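You operate a simulated robot arm through the tools that you are given. There is no shell and no other tool.

Carry out the task below with a simulated robot arm. There is one attempt and no reset: what you move stays moved.

## Task
Put the teal-dot slim can into TEST mode.
Fine: Switch MID on, find the MODE page, store the mode with ENTER, then switch MID off.
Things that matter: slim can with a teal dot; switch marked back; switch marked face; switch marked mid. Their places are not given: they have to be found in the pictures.

Only the result counts: the job must be done as asked and must still hold three seconds after the hand-in. Knocking over, shifting, dropping, spilling or breaking anything else fails it.

## Robot
A 7-joint arm with a two-finger parallel gripper, fixed in place. Base frame: the origin is on the floor under the middle of its stand, x ahead of it, y to its left, z up; the work surface is at about z = 80. Lengths are in cm, angles in rad, forces in N, time in s.
With the tool pointing down near the work surface it reaches from about 26 to 70 cm from the base axis. Its first joint turns from -2.897 to 2.897 rad. Payload 3.43 kg.
Tool frame: the origin (TCP) lies between the finger pads and is the grasp point; the fingertips stand 3 cm ahead of it; z points along the fingers, y is the line along which they close. Largest opening 9.4 cm; finger width 2.8, thickness 1; the body of the gripper, 5 by 9.6 cm, starts 5.5 cm behind the TCP.
Orientation is that of the tool frame in the base frame, as a unit quaternion [w, x, y, z]. With the fingers straight down and closing along the base's y, the tool's x points along the base's -x, its y along +y and its z along -z.

## Interface
- The arm moves only by the tool play_rows. Its argument "series" is a list of rows, each a list of 7 numbers: the shift along the tool's x, y, z in cm, then the turn, a rotation vector about the tool's x, y, z in rad, then the finger opening in cm, from 0 to 9.4. In form: [[tx, ty, tz, wx, wy, wz, hand], ...]. A call has 1 to 20 rows; each row is the pose to reach, as a shift and turn from the pose commanded when the call began, along the tool's axes at that moment. Rows are played at 5 a second. More than 5 cm and 0.15 rad between two rows, or a gripper value outside its range, and nothing of the call is played. A pose out of reach is approached as far as the arm can. The call stops where the force on the tool passes 90 N (or 10 N more than at its start, if that is more) or the arm is blocked; 0.2 s more then pass. Each finger travels about 10.8 cm/s and halts on what it meets, pressing with about 22 N; the grip force reading is that of the motor and also rises with nothing between the fingers. The clock runs only during rows and for 0.2 s after the last one: add rows that repeat a pose to give the fingers time. It gives the time, the measured TCP pose, the force on the tool (base axes), the opening and the grip force at its end, in the units of the frame above (readings bear some noise), with the torque about the TCP (base axes, N m) and any sound that the robot's microphone picked up.
- Cameras (640 x 400 px; columns grow to the right, rows downward): "scene" is fixed at [5.55, -64.06, 161.4]; the picture's right is [0.81, -0.58, 0.00], its down [-0.48, -0.67, -0.57] and it looks along [0.33, 0.46, -0.82] (base axes); focal length 324 px, centre (320, 200). "wrist" rides on the gripper at [7.6, 1.4, -10.2] in the tool frame; the picture's right is [-0.18, 0.98, 0.00], its down [-0.75, -0.14, -0.64] and it looks along [-0.63, -0.12, 0.77] (tool axes); focal length 243 px, centre (320, 200).
- grab_frame(camera): a new picture of that camera. No time passes.
- move_column(by): moves the trunk up (or, below 0, down) by that many cm; the arm rides with it, the base frame stays. It gives what a move gives, with no picture.
- locate(camera, pixels): for up to 12 pixels [column, row] of the newest picture of that camera ("zoom" is the newest enlarged one), the place [x, y, z] in the base frame of the surface seen there, good to about 0.3 cm, but the place of the scene camera against the robot may be out by one fixed shift of up to 2.5 cm in any direction. No time passes.
- close_up(camera, box): a new picture of the part [left, top, right, bottom] of that camera's present view, enlarged. No time passes.
- close_job(): hands the job in; it is judged then, once.

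Leave the gripper open and the arm clear of the work at the hand-in unless told otherwise.

The tools are called after "Request:" as a command line: name --pt "numbers of a row" for each row, then --argument value for the rest, lists and objects as JSON in quotes. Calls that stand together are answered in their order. play_rows: Moves the arm, as the interface text tells. Its arguments: {"type":"object","properties":{"series":{"type":"array"}},"required":["series"]} The other tools are called the same way: move_column (by) moves the trunk up or down; grab_frame (camera) takes a picture; locate (camera, pixels) gives the place of the surface under pixels of a picture; close_up (camera, box) takes an enlarged picture of a part of a camera's view; close_job () hands the job in.

At the start:

```text
clock: 0.0
tcp_pos: [36.63, -13.16, 111.8]
tcp_rot: [0.0, 0.0, 1.0, 0.0]
contact_force: [0.0, -0.2, 0.8]
wrist_torque: [0.0, 0.0, 0.02]
finger_gap: 9.4
grasp_force: 0.0
trunk travel left (down, up): [-22.5, 36.5]
```

scene: 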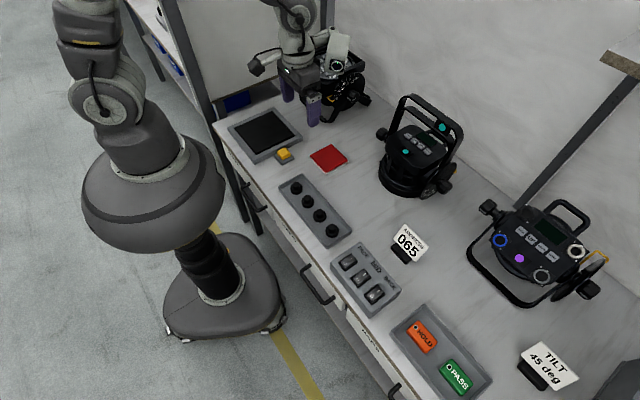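
wrist: 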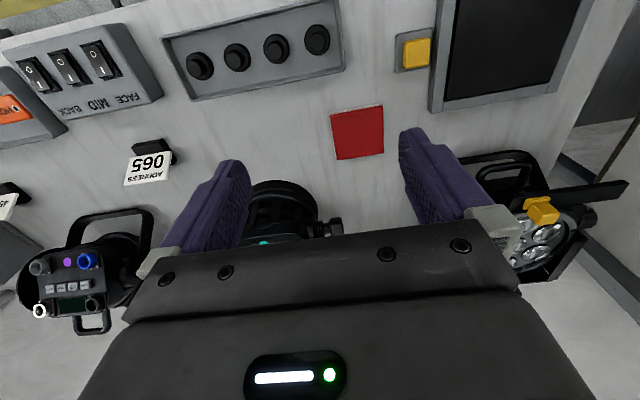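

I see two stage lights ("slim cans"): one with teal dots near (420,150) in the scene picture, one with a purple dot near (520,258). A three-switch box (BACK/MID/FACE) is near (365,280). I'll take enlarged pictures of these areas first.

Request:
close_up --camera "scene" --box '[360, 80, 480, 210]'

Request:
close_up --camera "scene" --box '[320, 230, 420, 330]'

Request:
close_up --camera "scene" --box '[460, 180, 620, 320]'

Request:
close_up --camera "scene" --box '[220, 20, 400, 180]'

```text
3.08 times, centred on (420, 145) of scene
```

zoom: 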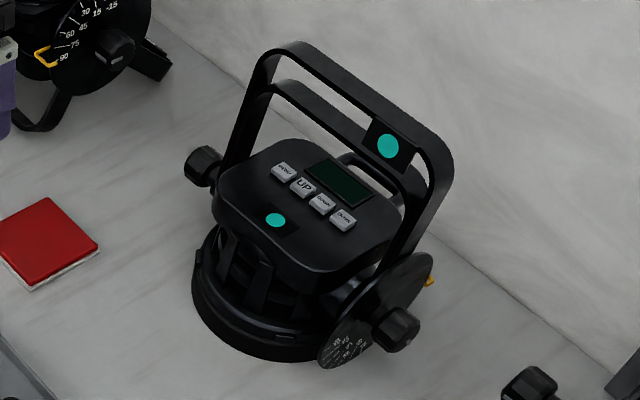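

```text
4.00 times, centred on (370, 280) of scene
```

zoom: 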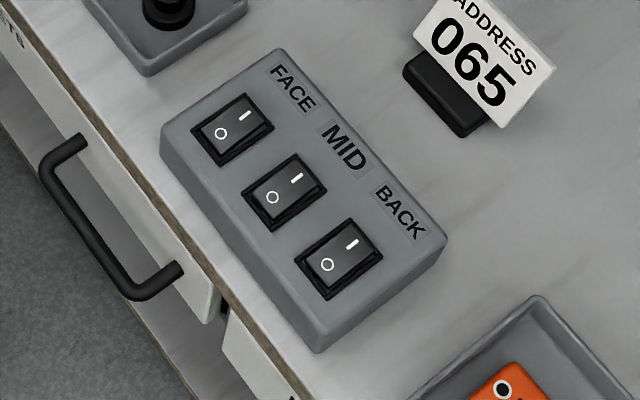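

```text
2.86 times, centred on (540, 250) of scene
```

zoom: 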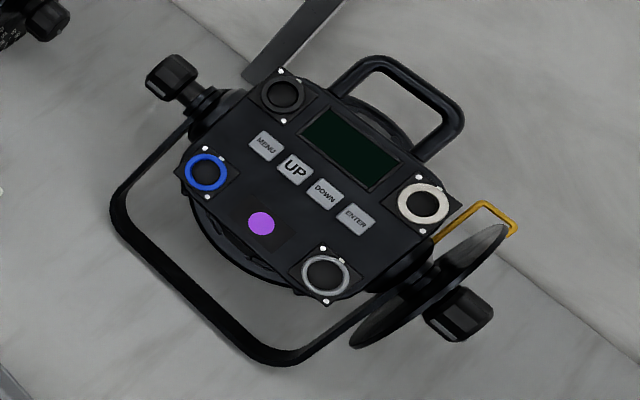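

```text
2.50 times, centred on (310, 100) of scene
```

zoom: 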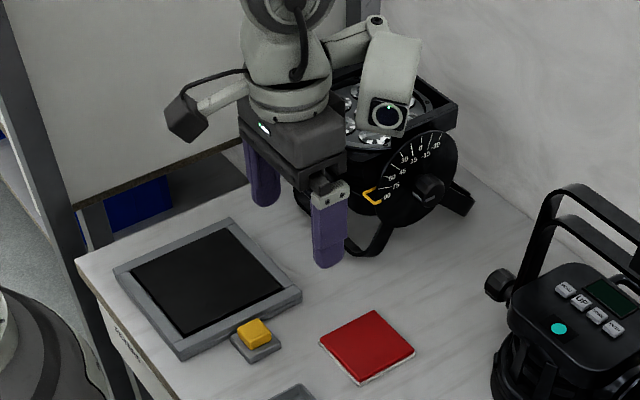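

The teal-dot can stands with its panel up: MENU, UP, DOWN, ENTER buttons and a dark display, with a yoke arching above. All three switches read the same position (need to check on/off). Next I take new pictures and measure places.

Request:
grab_frame --camera "scene"

Request:
grab_frame --camera "wrist"

Request:
close_up --camera "scene" --box '[395, 105, 455, 165]'

```text
taken
```

scene: 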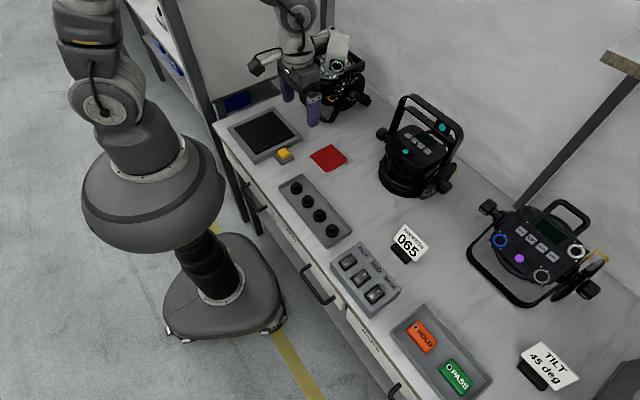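

```text
taken
```

wrist: 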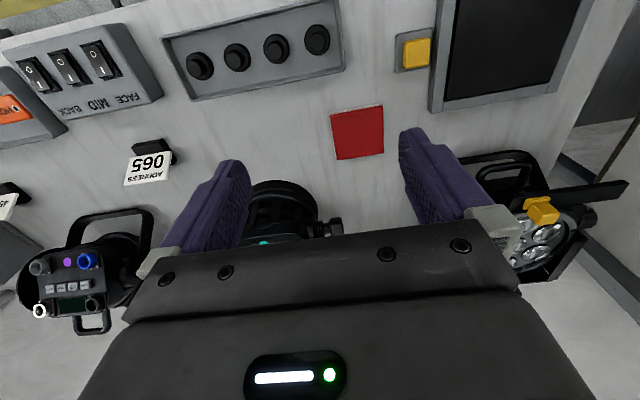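

```text
6.67 times, centred on (425, 135) of scene
```

zoom: 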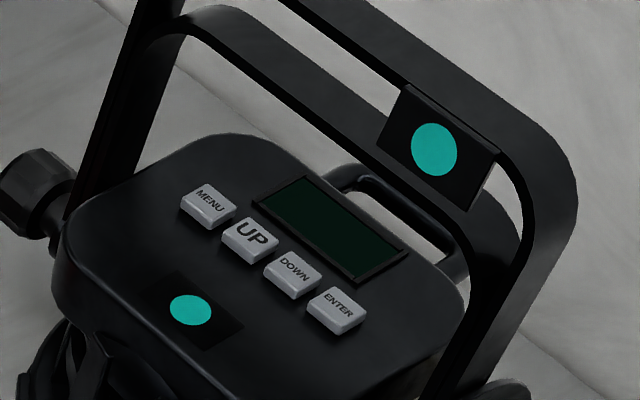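

I read the button caps MENU (207,202), UP (250,238), DOWN (291,272), ENTER (336,307) in the zoom. I locate those, the dots and the yoke bars, plus other things in the scene picture.

Request:
locate --camera "zoom" --pixels '[[207, 200], [250, 236], [291, 270], [336, 305], [190, 310], [434, 150], [330, 228], [200, 22], [420, 75], [560, 190], [30, 185], [110, 130]]'

Request:
locate --camera "scene" --pixels '[[347, 262], [360, 279], [374, 295], [330, 158], [296, 187], [332, 231], [284, 154], [408, 241], [382, 135], [447, 187], [386, 185], [350, 215]]'

Request:
locate --camera "wrist" --pixels '[[38, 76], [70, 67], [100, 60], [358, 132], [318, 40], [198, 66], [416, 52], [148, 168], [264, 242], [270, 190], [55, 288], [200, 120]]'

```text
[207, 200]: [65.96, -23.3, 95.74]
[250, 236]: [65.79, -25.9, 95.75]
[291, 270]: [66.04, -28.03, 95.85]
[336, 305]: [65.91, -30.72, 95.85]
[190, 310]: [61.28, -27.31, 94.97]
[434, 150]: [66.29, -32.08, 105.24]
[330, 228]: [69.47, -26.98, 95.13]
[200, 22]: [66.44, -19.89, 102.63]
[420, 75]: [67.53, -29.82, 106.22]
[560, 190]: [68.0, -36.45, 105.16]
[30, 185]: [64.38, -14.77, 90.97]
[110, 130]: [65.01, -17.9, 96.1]
```

```text
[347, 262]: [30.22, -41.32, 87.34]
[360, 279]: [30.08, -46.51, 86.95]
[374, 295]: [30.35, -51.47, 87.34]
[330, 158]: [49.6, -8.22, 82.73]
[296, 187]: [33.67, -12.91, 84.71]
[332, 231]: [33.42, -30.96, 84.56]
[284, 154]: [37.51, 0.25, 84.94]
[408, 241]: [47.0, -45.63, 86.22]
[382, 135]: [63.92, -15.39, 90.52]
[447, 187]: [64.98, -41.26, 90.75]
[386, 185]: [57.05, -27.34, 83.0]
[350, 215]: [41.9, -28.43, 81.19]
```

```text
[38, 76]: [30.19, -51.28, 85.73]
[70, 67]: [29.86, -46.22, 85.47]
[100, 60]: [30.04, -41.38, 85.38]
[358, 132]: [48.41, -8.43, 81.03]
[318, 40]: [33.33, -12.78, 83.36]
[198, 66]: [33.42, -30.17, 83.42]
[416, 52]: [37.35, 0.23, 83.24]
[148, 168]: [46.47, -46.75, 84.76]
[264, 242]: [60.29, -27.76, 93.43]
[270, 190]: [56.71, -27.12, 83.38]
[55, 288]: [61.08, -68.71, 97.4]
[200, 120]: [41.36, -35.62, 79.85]
```

The wrist camera (true to the robot) puts the table at z≈79.9, the switches at FACE (30.0,-41.4), MID (29.9,-46.3), BACK (30.2,-51.3), z≈85.5. The scene picture reads about 1.6 too high. Now I look closer at switches and can in both views.

Request:
close_up --camera "wrist" --box '[0, 20, 160, 130]'

Request:
close_up --camera "scene" --box '[335, 250, 395, 310]'

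Request:
close_up --camera "wrist" --box '[220, 170, 360, 260]'

```text
3.64 times, centred on (80, 75) of wrist
```

zoom: 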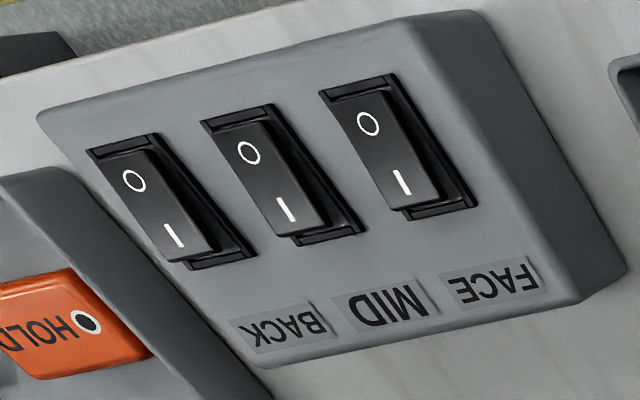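

```text
6.67 times, centred on (365, 280) of scene
```

zoom: 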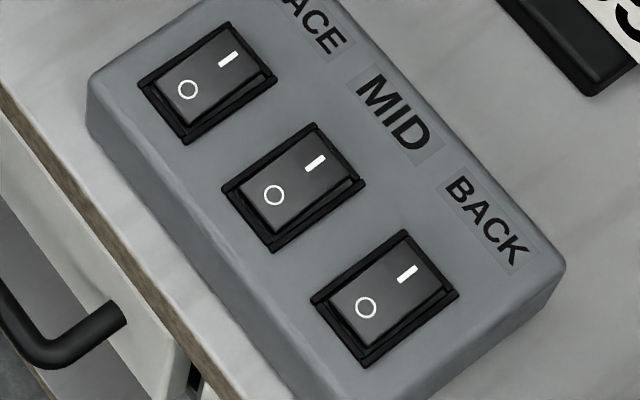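

```text
4.44 times, centred on (290, 215) of wrist
```

zoom: 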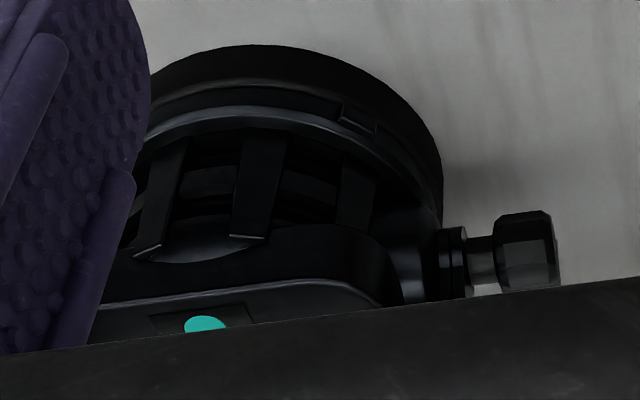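

All three rockers have the "O" end sunk and the "I" end (far side, +x) raised, so all are off. I'll move the open gripper over the MID switch at about z=103 for a closer look with the wrist camera.

Request:
play_rows --pt "0.66 -3.31 0.9 0 0 0 9.4" --pt "1.33 -6.63 1.8 0 0 0 9.4" --pt "1.99 -9.94 2.7 0 0 0 9.4" --pt "2.65 -13.26 3.6 0 0 0 9.4" --pt "3.3 -16.57 4.5 0 0 0 9.4" --pt "3.98 -19.88 5.4 0 0 0 9.4" --pt "4.64 -23.2 6.3 0 0 0 9.4" --pt "5.3 -26.5 7.2 0 0 0 9.4" --pt "5.97 -29.83 8.1 0 0 0 9.4" --pt "6.63 -33.14 9.0 0 0 0 9.4" --pt "6.63 -33.14 9.0 0 0 0 9.4"

Request:
grab_frame --camera "wrist"

Request:
grab_frame --camera "scene"

```text
clock: 2.4
tcp_pos: [29.86, -46.41, 102.72]
tcp_rot: [0.0, -0.001, 1.0, 0.0]
contact_force: [-0.2, 0.2, -0.5]
wrist_torque: [0.01, 0.0, 0.02]
finger_gap: 9.39
grasp_force: 0.1
trunk travel left (down, up): [-22.5, 36.5]
```

```text
taken
```

wrist: 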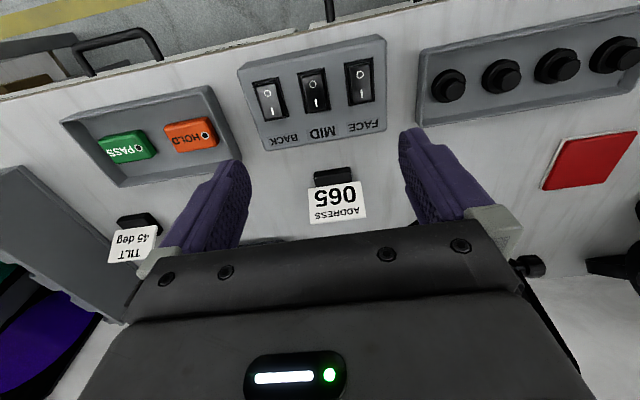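

```text
taken
```

scene: 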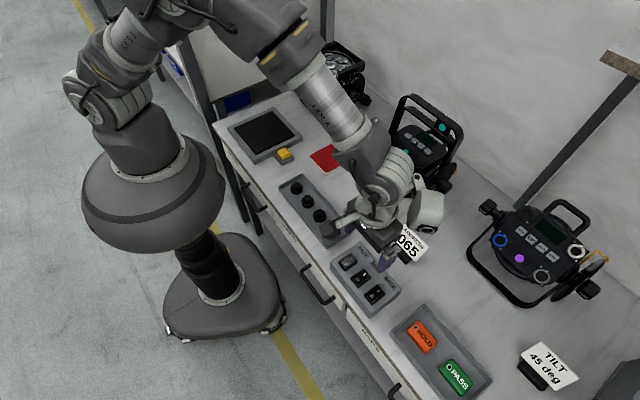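

The wrist view now shows the three rockers at rows 60–120, with MID in the middle at (314,90). I enlarge it and measure the rocker.

Request:
close_up --camera "wrist" --box '[240, 40, 390, 150]'

```text
3.64 times, centred on (315, 95) of wrist
```

zoom: 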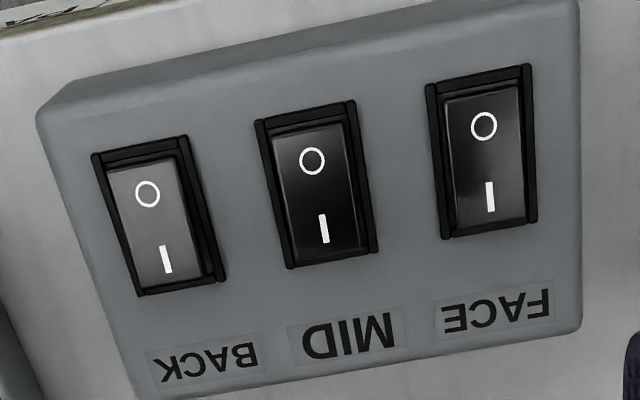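

I measure points on the MID rocker: O mark (312,162), I mark (324,229), its ends, frame corners, and the box top.

Request:
locate --camera "zoom" --pixels '[[312, 162], [324, 229], [306, 132], [330, 255], [262, 130], [350, 108], [373, 245], [292, 262], [220, 200], [400, 180], [484, 126], [490, 197]]'

Request:
locate --camera "zoom" --pixels '[[147, 194], [166, 260], [287, 200], [348, 190], [318, 195], [345, 335], [60, 110], [560, 20], [110, 330], [570, 320]]'

```text
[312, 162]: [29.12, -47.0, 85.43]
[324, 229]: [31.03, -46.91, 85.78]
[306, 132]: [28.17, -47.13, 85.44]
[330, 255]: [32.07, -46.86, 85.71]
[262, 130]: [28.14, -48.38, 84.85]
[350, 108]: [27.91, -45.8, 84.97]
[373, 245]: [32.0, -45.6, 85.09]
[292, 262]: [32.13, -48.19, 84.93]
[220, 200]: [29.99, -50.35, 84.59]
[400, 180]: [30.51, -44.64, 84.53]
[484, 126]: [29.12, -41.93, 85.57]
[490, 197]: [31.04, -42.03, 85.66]
```

```text
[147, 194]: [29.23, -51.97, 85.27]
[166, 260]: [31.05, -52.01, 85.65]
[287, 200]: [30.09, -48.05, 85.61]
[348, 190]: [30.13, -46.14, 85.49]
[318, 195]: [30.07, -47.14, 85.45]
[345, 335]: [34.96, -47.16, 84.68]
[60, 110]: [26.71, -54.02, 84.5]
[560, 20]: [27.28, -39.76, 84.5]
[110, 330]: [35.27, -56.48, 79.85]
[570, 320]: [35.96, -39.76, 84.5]
```

MID rocker: centre about (30.1,-47.0,85.5), "I" half toward x=31–32, frame top z≈85.0. I'll close the fingers, line up at x=31.5, y=-47.0, and come down to a tip height of about 86.3, just above the raised I end.

Request:
play_rows --pt "0 0 0 0 0 0 4.0" --pt "-0.8 -0.3 1.0 0 0 0 0" --pt "-1.64 -0.59 4.0 0 0 0 0" --pt "-1.64 -0.59 7.5 0 0 0 0" --pt "-1.64 -0.59 10.5 0 0 0 0" --pt "-1.64 -0.59 12.5 0 0 0 0" --pt "-1.64 -0.59 13.2 0 0 0 0" --pt "-1.64 -0.59 13.2 0 0 0 0"

Request:
grab_frame --camera "wrist"

Request:
close_up --camera "scene" --box '[310, 200, 430, 320]'

```text
clock: 4.2
tcp_pos: [31.46, -46.97, 89.55]
tcp_rot: [0.0, 0.001, 1.0, 0.0]
contact_force: [0.3, -0.9, -0.3]
wrist_torque: [0.01, -0.02, -0.02]
finger_gap: 0.01
grasp_force: 22.0
trunk travel left (down, up): [-22.5, 36.5]
```

```text
taken
```

wrist: 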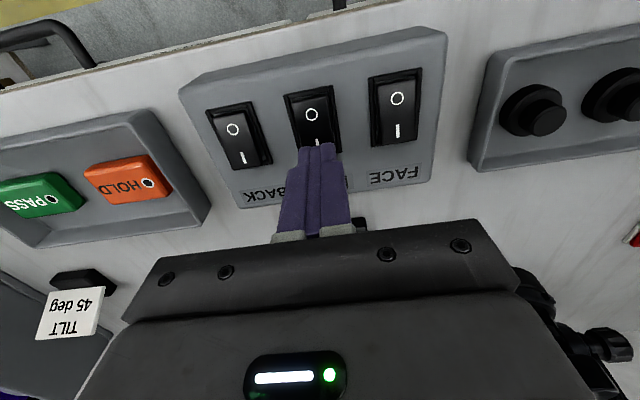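

```text
3.33 times, centred on (370, 260) of scene
```

zoom: 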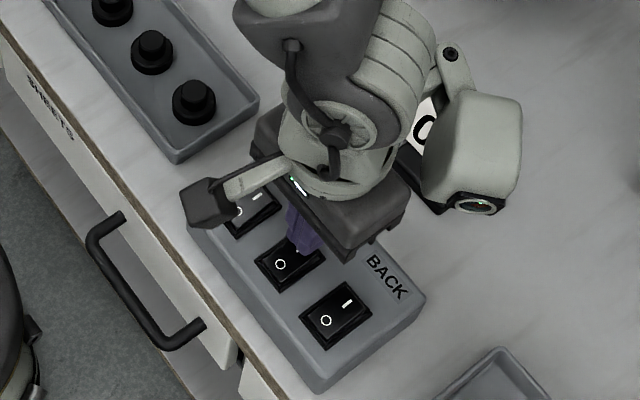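

The fingertip sits just above the I end of MID at (318,147). Now I press down slowly in small steps to a tip height of about 85.2 and lift again.

Request:
play_rows --pt "0 0 0.3 0 0 0 0" --pt "0 0 0.6 0 0 0 0" --pt "0 0 0.8 0 0 0 0" --pt "0 0 1.0 0 0 0 0" --pt "0 0 1.2 0 0 0 0" --pt "0 0 1.3 0 0 0 0"

Request:
close_up --camera "wrist" --box '[200, 50, 440, 200]'

Request:
close_up --camera "scene" --box '[395, 105, 455, 165]'

```text
clock: 5.6
tcp_pos: [31.62, -46.96, 88.56]
tcp_rot: [0.001, 0.0, 1.0, -0.001]
contact_force: [3.5, -1.2, 26.6]
wrist_torque: [-0.01, 0.24, 0.29]
finger_gap: 0.02
grasp_force: 21.8
trunk travel left (down, up): [-22.5, 36.5]
```

```text
2.67 times, centred on (320, 125) of wrist
```

zoom: 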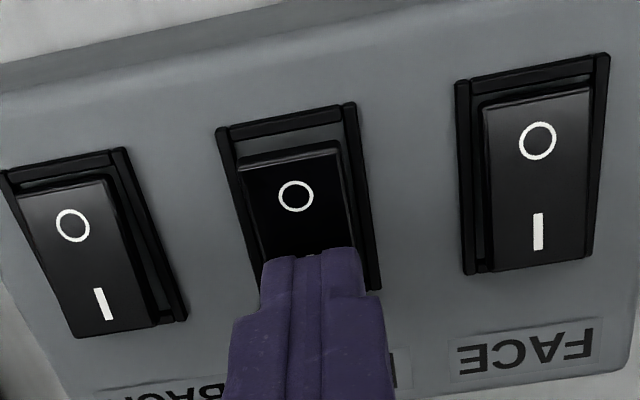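

```text
6.67 times, centred on (425, 135) of scene
```

zoom: 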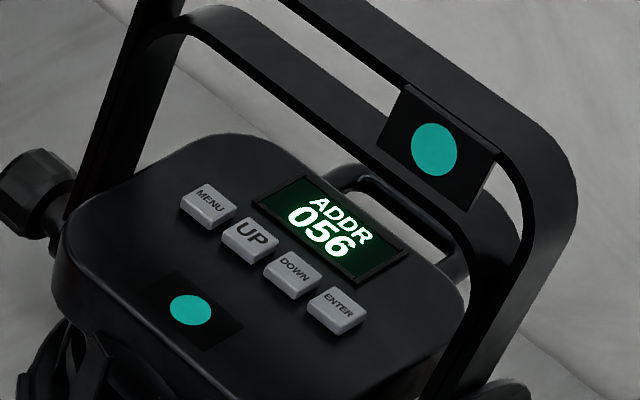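

MID clicked on: its O end is raised now and the teal-dot can's display reads "ADDR 056". I lift straight up and then move to about (50,-27,115), opening the fingers, to look at the can's panel and yoke with the wrist camera.

Request:
play_rows --pt "0 0 -1.5 0 0 0 0" --pt "0 0 -5 0 0 0 0" --pt "0 0 -9 0 0 0 0" --pt "0 0 -13.5 0 0 0 0" --pt "-2.3 2.5 -16 0 0 0 2" --pt "-4.6 5 -18 0 0 0 4" --pt "-6.9 7.5 -20 0 0 0 6" --pt "-9.2 10 -22 0 0 0 8" --pt "-11.5 12.5 -24 0 0 0 9.4" --pt "-13.8 15 -25 0 0 0 9.4" --pt "-16.1 17.5 -26 0 0 0 9.4" --pt "-18.5 20 -26.5 0 0 0 9.4" --pt "-18.5 20 -26.5 0 0 0 9.4"

Request:
grab_frame --camera "wrist"

Request:
grab_frame --camera "scene"

```text
clock: 8.4
tcp_pos: [50.26, -27.0, 114.88]
tcp_rot: [0.0, 0.001, 1.0, 0.0]
contact_force: [0.1, -0.2, -0.5]
wrist_torque: [-0.02, 0.0, -0.01]
finger_gap: 9.41
grasp_force: 0.1
trunk travel left (down, up): [-22.5, 36.5]
```

```text
taken
```

wrist: 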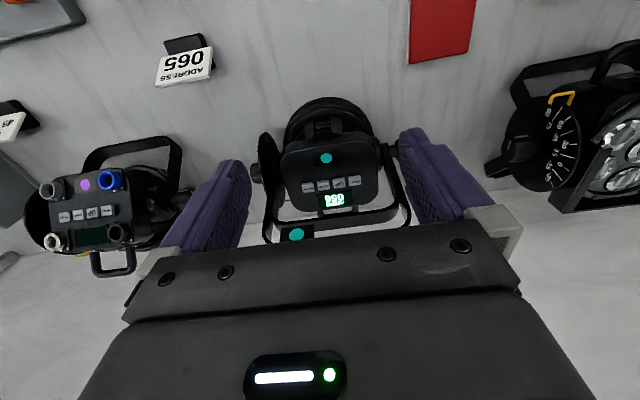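

```text
taken
```

scene: 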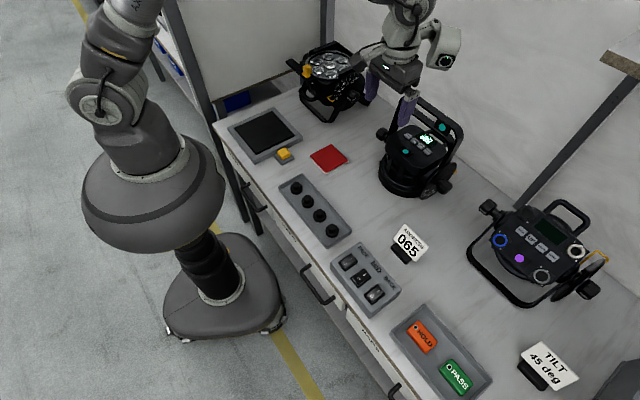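

The can is in view between the fingers. I enlarge it and measure buttons, yoke bars, and the panel.

Request:
close_up --camera "wrist" --box '[245, 145, 425, 250]'

```text
3.56 times, centred on (335, 198) of wrist
```

zoom: 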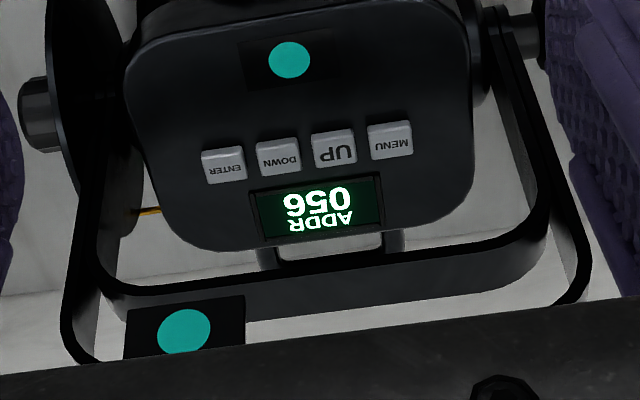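

I locate button tops MENU (390,135), UP (334,143), DOWN (278,154), ENTER (224,161), the display, and points on the yoke.

Request:
locate --camera "zoom" --pixels '[[390, 135], [334, 143], [278, 154], [224, 161], [320, 210], [290, 60], [184, 332], [330, 270], [330, 300], [440, 300], [550, 220], [500, 60]]'

Request:
locate --camera "zoom" --pixels '[[150, 290], [90, 210], [70, 320], [500, 275], [580, 270], [110, 100], [60, 60], [420, 178], [240, 232], [200, 20], [400, 20], [540, 40]]'

```text
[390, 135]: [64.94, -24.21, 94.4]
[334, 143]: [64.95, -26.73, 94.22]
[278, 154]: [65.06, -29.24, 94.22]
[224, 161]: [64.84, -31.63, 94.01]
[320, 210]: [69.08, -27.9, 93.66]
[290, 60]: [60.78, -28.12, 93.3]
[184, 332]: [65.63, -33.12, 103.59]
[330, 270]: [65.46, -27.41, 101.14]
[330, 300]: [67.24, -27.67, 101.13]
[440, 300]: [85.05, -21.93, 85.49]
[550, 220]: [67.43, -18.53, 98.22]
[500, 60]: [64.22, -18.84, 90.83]
```

```text
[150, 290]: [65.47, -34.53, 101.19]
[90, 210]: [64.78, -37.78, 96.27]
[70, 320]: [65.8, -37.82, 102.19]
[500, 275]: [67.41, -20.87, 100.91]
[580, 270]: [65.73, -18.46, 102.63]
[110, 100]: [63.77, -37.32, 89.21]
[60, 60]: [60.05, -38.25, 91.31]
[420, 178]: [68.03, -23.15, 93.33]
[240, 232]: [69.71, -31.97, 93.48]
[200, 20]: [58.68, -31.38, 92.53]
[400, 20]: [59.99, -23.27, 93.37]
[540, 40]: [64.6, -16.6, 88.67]
```

Button tops from this view: MENU (64.9,-24.2,94.3), UP (64.95,-26.7), DOWN (65.05,-29.2), ENTER (64.85,-31.6), pitch about 2.5. The yoke bars stand at x≥65.4, z≈101–104 right above the buttons, so a straight-down press would hit them. I'll tilt the tool 30° (pointing forward and down), close the fingers, and go to a waiting pose 10 cm back from MENU along the tool axis.

Request:
play_rows --pt "-1 0.4 0 0 -0.13 0 6" --pt "-2 0.8 0 0 -0.26 0 3" --pt "-3 1.2 1 0 -0.39 0 0" --pt "-4.5 1.8 3 0 -0.5236 0 0" --pt "-6.5 2.4 5.5 0 -0.5236 0 0" --pt "-9.14 2.8 8.8 0 -0.5236 0 0" --pt "-9.14 2.8 8.8 0 -0.5236 0 0" --pt "-9.14 2.8 8.8 0 -0.5236 0 0"

Request:
grab_frame --camera "wrist"

Request:
grab_frame --camera "scene"

Request:
close_up --camera "scene" --box '[370, 60, 480, 200]'

```text
clock: 10.2
tcp_pos: [59.25, -24.11, 105.97]
tcp_rot: [0.258, 0.0, 0.966, 0.0]
contact_force: [0.1, 0.5, 0.5]
wrist_torque: [0.0, 0.02, 0.0]
finger_gap: 0.0
grasp_force: 22.7
trunk travel left (down, up): [-22.5, 36.5]
```

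```text
taken
```

wrist: 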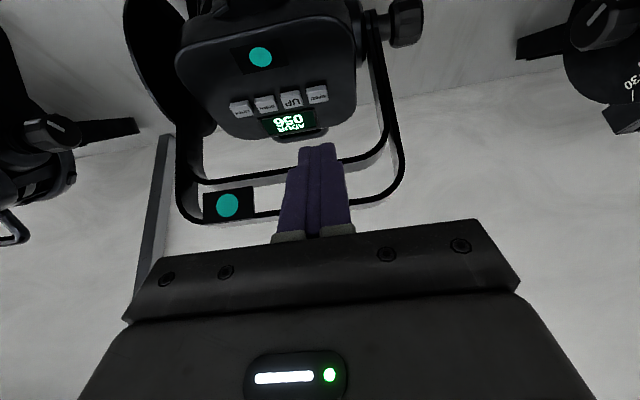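

```text
taken
```

scene: 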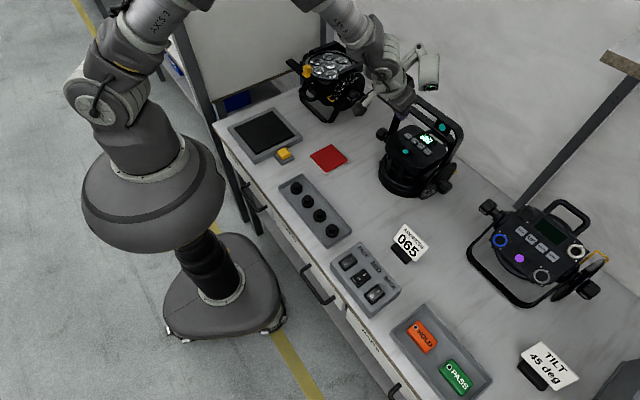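

```text
2.86 times, centred on (425, 130) of scene
```

zoom: 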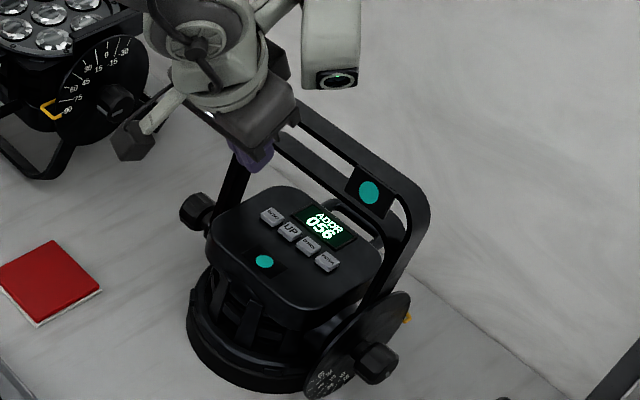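

Both views read "ADDR 056" and show clear space. I measure again from this nearer wrist view before going in.

Request:
close_up --camera "wrist" --box '[160, 40, 420, 220]'

```text
2.22 times, centred on (290, 130) of wrist
```

zoom: 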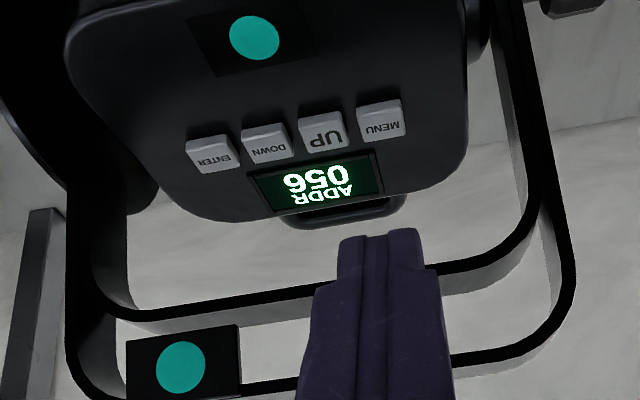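

I locate the button tops, yoke bar edges and the fingertip.

Request:
locate --camera "zoom" --pixels '[[380, 112], [322, 121], [264, 134], [210, 142], [220, 302], [230, 288], [470, 270], [500, 354], [181, 368], [380, 238], [395, 250], [350, 250]]'

Request:
locate --camera "zoom" --pixels '[[360, 108], [402, 106], [378, 102], [382, 132], [385, 139], [303, 120], [344, 115], [460, 290], [560, 250], [520, 120], [75, 260], [190, 312]]'

```text
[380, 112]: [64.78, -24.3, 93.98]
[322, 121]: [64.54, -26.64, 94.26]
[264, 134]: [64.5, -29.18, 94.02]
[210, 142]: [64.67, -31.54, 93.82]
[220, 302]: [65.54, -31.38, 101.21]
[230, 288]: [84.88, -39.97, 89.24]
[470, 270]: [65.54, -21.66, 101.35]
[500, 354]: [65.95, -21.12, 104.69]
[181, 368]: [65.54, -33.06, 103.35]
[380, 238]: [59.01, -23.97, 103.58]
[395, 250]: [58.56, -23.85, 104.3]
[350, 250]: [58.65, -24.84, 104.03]
```

```text
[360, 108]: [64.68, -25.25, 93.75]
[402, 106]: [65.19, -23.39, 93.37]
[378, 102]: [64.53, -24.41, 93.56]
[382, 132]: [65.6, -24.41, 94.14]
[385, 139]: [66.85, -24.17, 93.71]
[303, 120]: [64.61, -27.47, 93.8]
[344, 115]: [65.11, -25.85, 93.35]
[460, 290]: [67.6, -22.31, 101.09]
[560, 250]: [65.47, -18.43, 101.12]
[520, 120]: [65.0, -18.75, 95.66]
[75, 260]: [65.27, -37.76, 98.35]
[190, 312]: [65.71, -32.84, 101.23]
```

MENU's top is centred near (65.0,-24.3,94.2); yoke front edge x≈65.5 at z≥101. I go along the tool axis to just about 1 cm above MENU (TCP about 64.4,-24.25,98.3).

Request:
play_rows --pt "-0.2 -0.05 3.0 0 0 0 0" --pt "-0.4 -0.1 6.0 0 0 0 0" --pt "-0.55 -0.14 8.2 0 0 0 0" --pt "-0.63 -0.14 9.22 0 0 0 0" --pt "-0.63 -0.14 9.22 0 0 0 0"

Request:
grab_frame --camera "wrist"

Request:
close_up --camera "scene" --box '[385, 80, 475, 180]'

```text
clock: 11.4
tcp_pos: [64.36, -24.2, 98.17]
tcp_rot: [0.259, 0.0, 0.966, 0.0]
contact_force: [0.1, 0.4, -0.1]
wrist_torque: [0.0, 0.02, -0.04]
finger_gap: 0.0
grasp_force: 22.2
trunk travel left (down, up): [-22.5, 36.5]
```

```text
taken
```

wrist: 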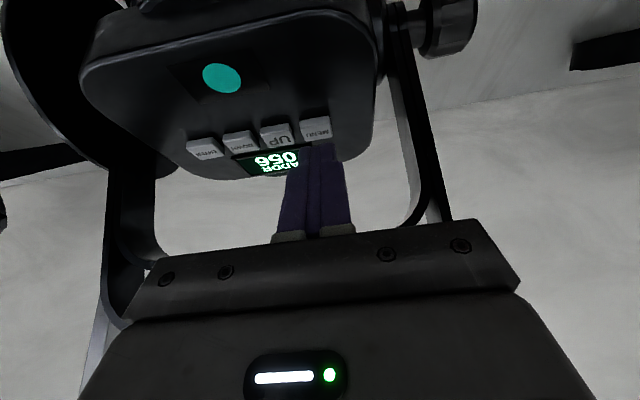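

```text
4.00 times, centred on (430, 130) of scene
```

zoom: 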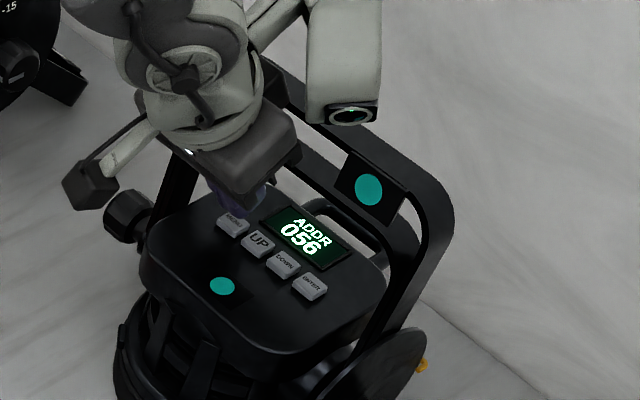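

The fingertip is just over MENU. The white wrist part with a lens looks near the yoke, so I measure its height before pressing.

Request:
locate --camera "zoom" --pixels '[[350, 117], [375, 105], [310, 118], [295, 158], [240, 208], [300, 128], [370, 190], [400, 160], [232, 225], [238, 200]]'

Request:
close_up --camera "wrist" --box '[220, 80, 400, 240]'

```text
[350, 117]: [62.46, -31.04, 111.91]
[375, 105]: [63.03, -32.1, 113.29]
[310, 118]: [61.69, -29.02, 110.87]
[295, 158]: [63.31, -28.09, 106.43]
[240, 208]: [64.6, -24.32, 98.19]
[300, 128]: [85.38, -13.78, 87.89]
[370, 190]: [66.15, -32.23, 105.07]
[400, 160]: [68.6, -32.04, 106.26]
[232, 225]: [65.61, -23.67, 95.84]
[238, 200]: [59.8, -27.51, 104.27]
```

```text
2.50 times, centred on (310, 160) of wrist
```

zoom: 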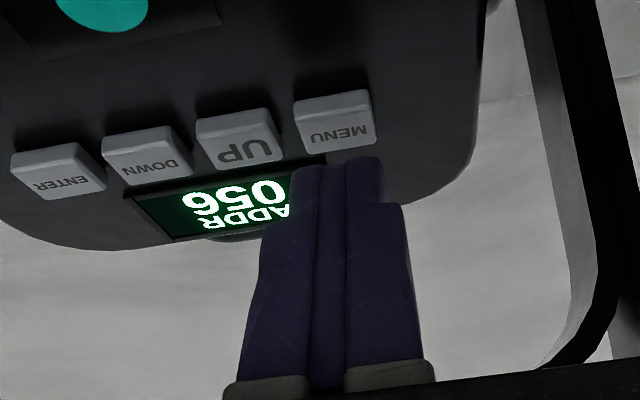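

Clearances are fine (wrist part about 4 cm above the yoke top). Now I press straight down slowly, 1.1 cm in steps, and read force and display.

Request:
play_rows --pt "0.2 0 0.346 0 0 0 0" --pt "0.35 0 0.606 0 0 0 0" --pt "0.45 0 0.78 0 0 0 0" --pt "0.55 0 0.953 0 0 0 0"

Request:
close_up --camera "wrist" --box '[220, 80, 400, 240]'

Request:
close_up --camera "scene" --box '[395, 105, 455, 165]'

```text
clock: 12.4
tcp_pos: [64.33, -24.37, 97.12]
tcp_rot: [0.26, 0.0, 0.966, 0.0]
contact_force: [0.1, 0.4, 1.5]
wrist_torque: [0.0, -0.03, 0.05]
finger_gap: 0.01
grasp_force: 21.6
trunk travel left (down, up): [-22.5, 36.5]
heard: click
```

```text
2.50 times, centred on (310, 160) of wrist
```

zoom: 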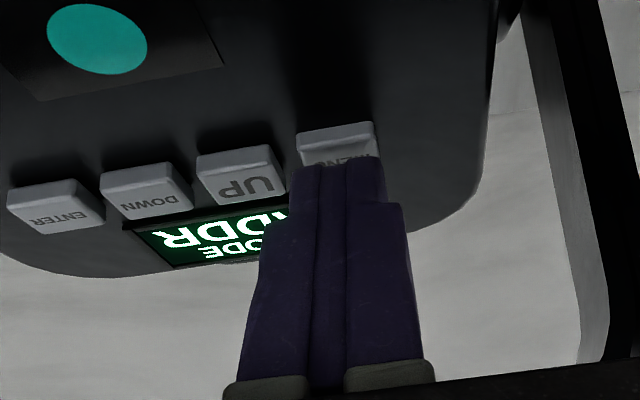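

```text
6.67 times, centred on (425, 135) of scene
```

zoom: 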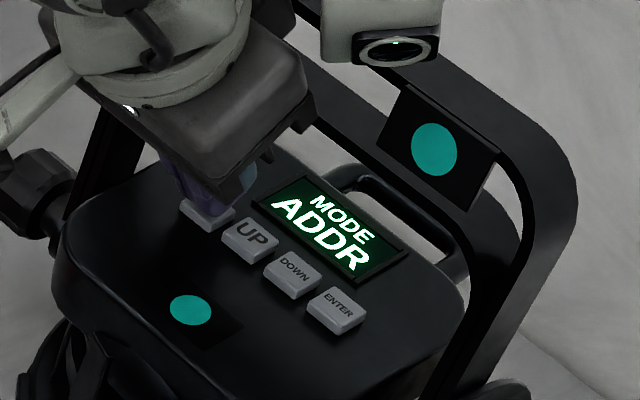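

A click was heard and the display now shows page "MODE" with value "ADDR". I lift 1.1 cm, shift to above UP (y≈-26.7) and check the alignment.

Request:
play_rows --pt "-0.3 0 -0.52 0 0 0 0" --pt "-0.55 0 -0.953 0 0 0 0" --pt "-0.55 -1.2 -0.953 0 0 0 0" --pt "-0.55 -2.42 -0.953 0 0 0 0" --pt "-0.55 -2.42 -0.953 0 0 0 0"

Request:
close_up --camera "wrist" --box '[220, 80, 400, 240]'

Request:
close_up --camera "scene" --box '[395, 105, 455, 165]'

```text
clock: 13.6
tcp_pos: [64.31, -26.91, 98.33]
tcp_rot: [0.259, 0.001, 0.966, -0.001]
contact_force: [0.0, 0.3, 0.0]
wrist_torque: [-0.03, -0.02, -0.01]
finger_gap: 0.0
grasp_force: 21.8
trunk travel left (down, up): [-22.5, 36.5]
```

```text
2.50 times, centred on (310, 160) of wrist
```

zoom: 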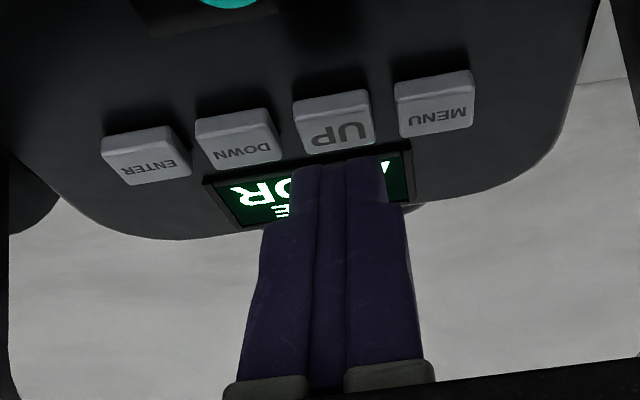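

```text
6.67 times, centred on (425, 135) of scene
```

zoom: 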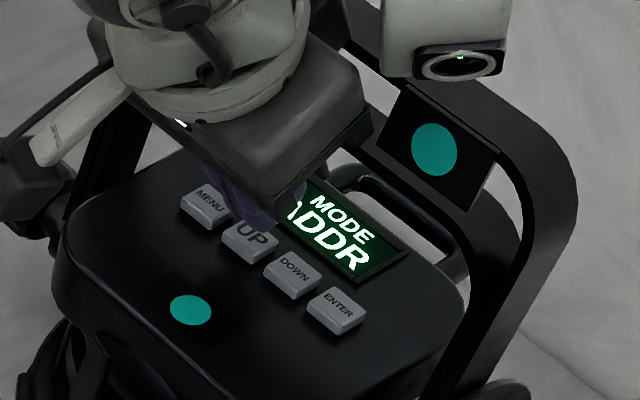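

The tip is lined up over UP the same way it was over MENU. I press down 1.1 cm.

Request:
play_rows --pt "0.2 0 0.346 0 0 0 0" --pt "0.35 0 0.606 0 0 0 0" --pt "0.45 0 0.78 0 0 0 0" --pt "0.56 0 0.97 0 0 0 0"

Request:
close_up --camera "wrist" --box '[220, 80, 400, 240]'

Request:
close_up --camera "scene" --box '[395, 105, 455, 165]'

```text
clock: 14.6
tcp_pos: [64.39, -26.74, 97.23]
tcp_rot: [0.259, -0.001, 0.966, 0.0]
contact_force: [0.8, -0.1, 1.7]
wrist_torque: [0.01, 0.0, 0.02]
finger_gap: 0.0
grasp_force: 22.1
trunk travel left (down, up): [-22.5, 36.5]
heard: click
```

```text
2.50 times, centred on (310, 160) of wrist
```

zoom: 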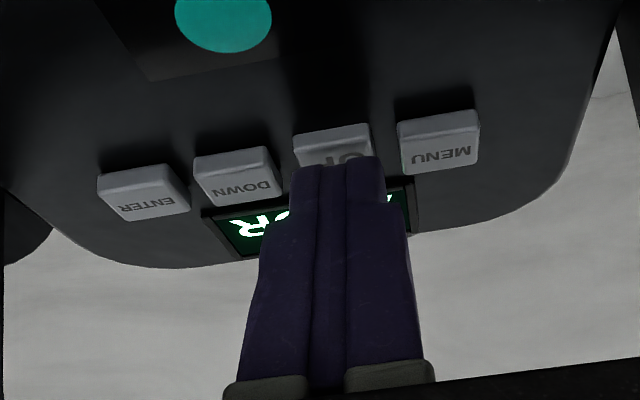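

```text
6.67 times, centred on (425, 135) of scene
```

zoom: 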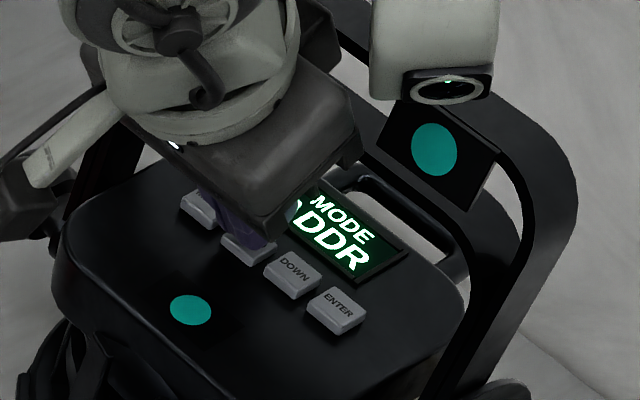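

A click was heard, but the display still reads "MODE / ADDR". I lift and look again.

Request:
play_rows --pt "-0.3 0 -0.52 0 0 0 0" --pt "-0.56 0 -0.97 0 0 0 0" --pt "-0.56 0 -0.97 0 0 0 0"

Request:
close_up --camera "scene" --box '[395, 105, 455, 165]'

Request:
close_up --camera "wrist" --box '[220, 80, 400, 240]'

```text
clock: 15.4
tcp_pos: [64.33, -26.74, 98.22]
tcp_rot: [0.258, 0.001, 0.966, -0.001]
contact_force: [0.0, 0.4, -0.7]
wrist_torque: [0.0, 0.01, -0.03]
finger_gap: 0.0
grasp_force: 22.0
trunk travel left (down, up): [-22.5, 36.5]
```

```text
6.67 times, centred on (425, 135) of scene
```

zoom: 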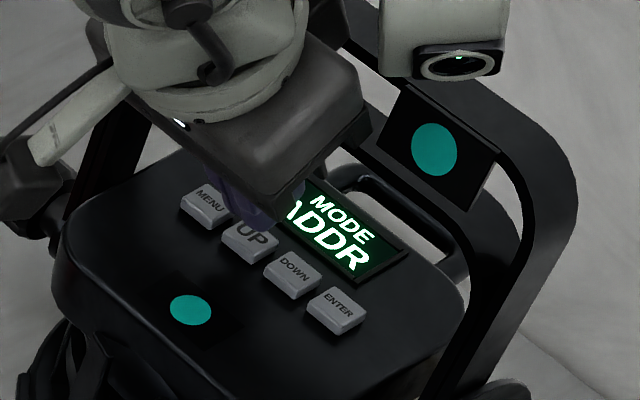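

```text
2.50 times, centred on (310, 160) of wrist
```

zoom: 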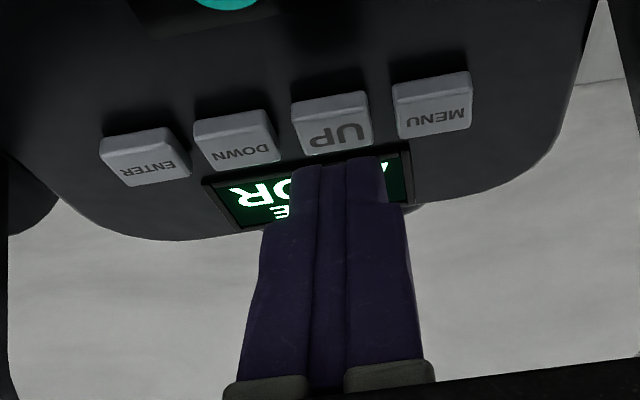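

UP clicked but made no change (probably at the end of the list). I shift to above DOWN (y≈-29.2) and check.

Request:
play_rows --pt "0 -1.2 0 0 0 0 0" --pt "0 -2.48 0 0 0 0 0" --pt "0 -2.48 0 0 0 0 0"

Request:
close_up --camera "wrist" --box '[220, 80, 400, 240]'

Request:
close_up --camera "scene" --box '[395, 105, 455, 165]'

```text
clock: 16.2
tcp_pos: [64.32, -29.24, 98.41]
tcp_rot: [0.259, 0.001, 0.966, 0.0]
contact_force: [-0.3, 0.2, 0.5]
wrist_torque: [0.03, 0.01, 0.01]
finger_gap: 0.03
grasp_force: 22.3
trunk travel left (down, up): [-22.5, 36.5]
```

```text
2.50 times, centred on (310, 160) of wrist
```

zoom: 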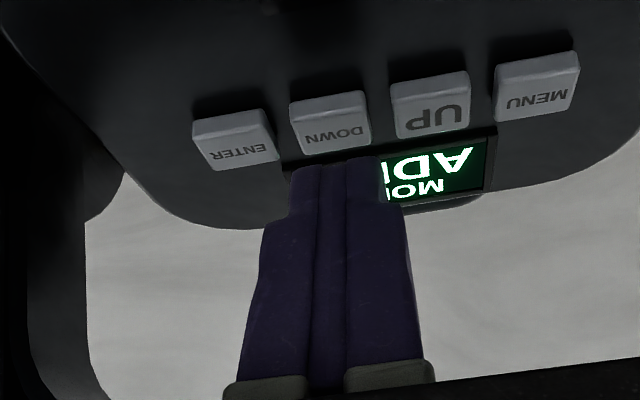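

```text
6.67 times, centred on (425, 135) of scene
```

zoom: 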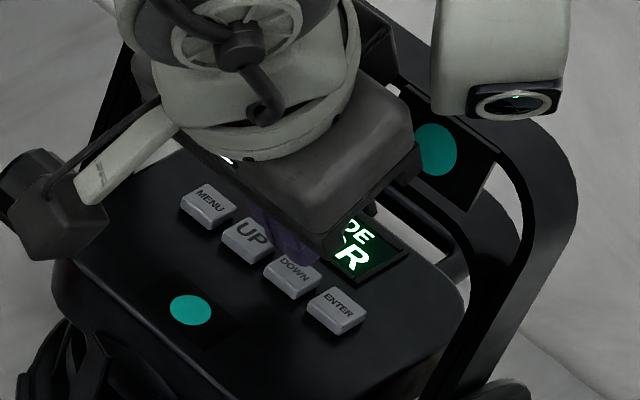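

The tip is over DOWN. I press it.

Request:
play_rows --pt "0.2 -0.05 0.346 0 0 0 0" --pt "0.35 -0.05 0.606 0 0 0 0" --pt "0.45 -0.05 0.78 0 0 0 0" --pt "0.57 -0.05 0.98 0 0 0 0"

Request:
close_up --camera "wrist" --box '[220, 80, 400, 240]'

Request:
close_up --camera "scene" --box '[395, 105, 455, 165]'

```text
clock: 17.2
tcp_pos: [64.24, -29.36, 97.15]
tcp_rot: [0.259, 0.001, 0.966, 0.0]
contact_force: [0.5, 0.3, 1.6]
wrist_torque: [-0.04, -0.05, 0.01]
finger_gap: 0.0
grasp_force: 21.8
trunk travel left (down, up): [-22.5, 36.5]
heard: click
```

```text
2.50 times, centred on (310, 160) of wrist
```

zoom: 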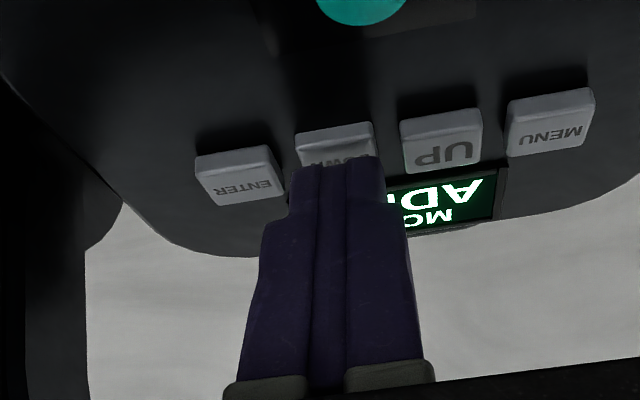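

```text
6.67 times, centred on (425, 135) of scene
```

zoom: 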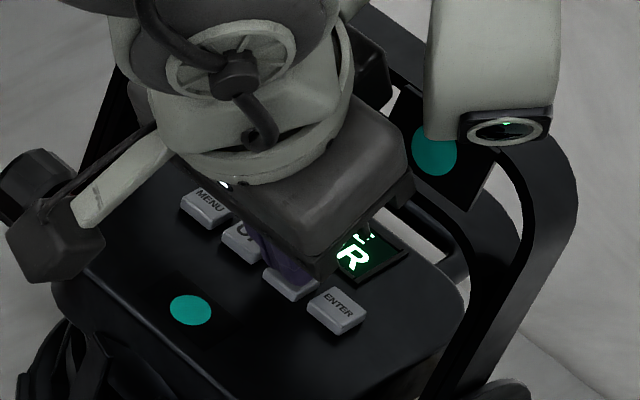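

DOWN also clicked without an evident change. I lift and move toward ENTER (y≈-31.6), reading the display on the way.

Request:
play_rows --pt "-0.3 0 -0.52 0 0 0 0" --pt "-0.57 0 -0.98 0 0 0 0" --pt "-0.57 -1.2 -0.98 0 0 0 0" --pt "-0.57 -2.38 -0.98 0 0 0 0" --pt "-0.57 -2.38 -0.98 0 0 0 0"

Request:
close_up --camera "wrist" --box '[220, 80, 400, 240]'

Request:
close_up --camera "scene" --box '[395, 105, 455, 165]'

```text
clock: 18.4
tcp_pos: [64.39, -31.65, 98.37]
tcp_rot: [0.259, 0.001, 0.966, 0.0]
contact_force: [0.1, 0.0, -0.1]
wrist_torque: [-0.02, -0.02, -0.02]
finger_gap: 0.01
grasp_force: 21.7
trunk travel left (down, up): [-22.5, 36.5]
```

```text
2.50 times, centred on (310, 160) of wrist
```

zoom: 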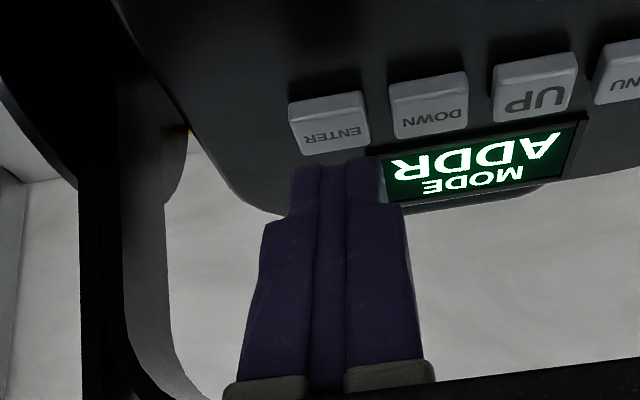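

```text
6.67 times, centred on (425, 135) of scene
```

zoom: 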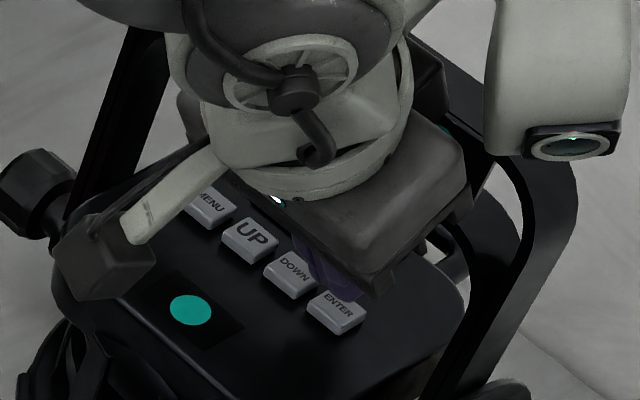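

The display clearly reads "MODE / ADDR". UP/DOWN probably only work after ENTER opens the value for editing; ENTER now can at most re-store the present mode. The tip is over ENTER, so I press it.

Request:
play_rows --pt "0.2 -0.05 0.346 0 0 0 0" --pt "0.35 -0.05 0.606 0 0 0 0" --pt "0.45 -0.05 0.78 0 0 0 0" --pt "0.57 -0.05 0.98 0 0 0 0"

Request:
close_up --camera "wrist" --box '[220, 80, 400, 240]'

```text
clock: 19.4
tcp_pos: [64.36, -31.72, 97.24]
tcp_rot: [0.259, 0.0, 0.966, 0.0]
contact_force: [0.4, -0.6, 2.6]
wrist_torque: [0.03, 0.02, 0.01]
finger_gap: 0.0
grasp_force: 21.8
trunk travel left (down, up): [-22.5, 36.5]
heard: click
```

```text
2.50 times, centred on (310, 160) of wrist
```

zoom: 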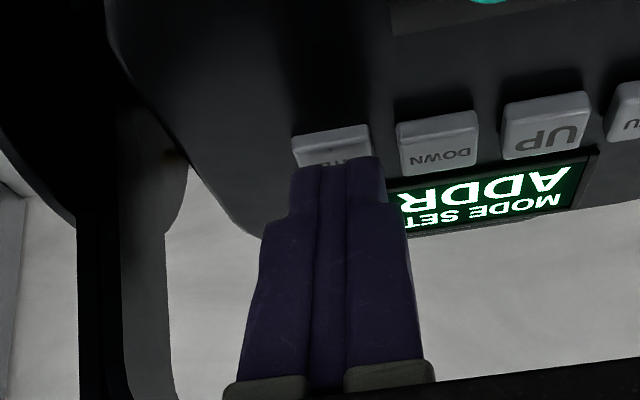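

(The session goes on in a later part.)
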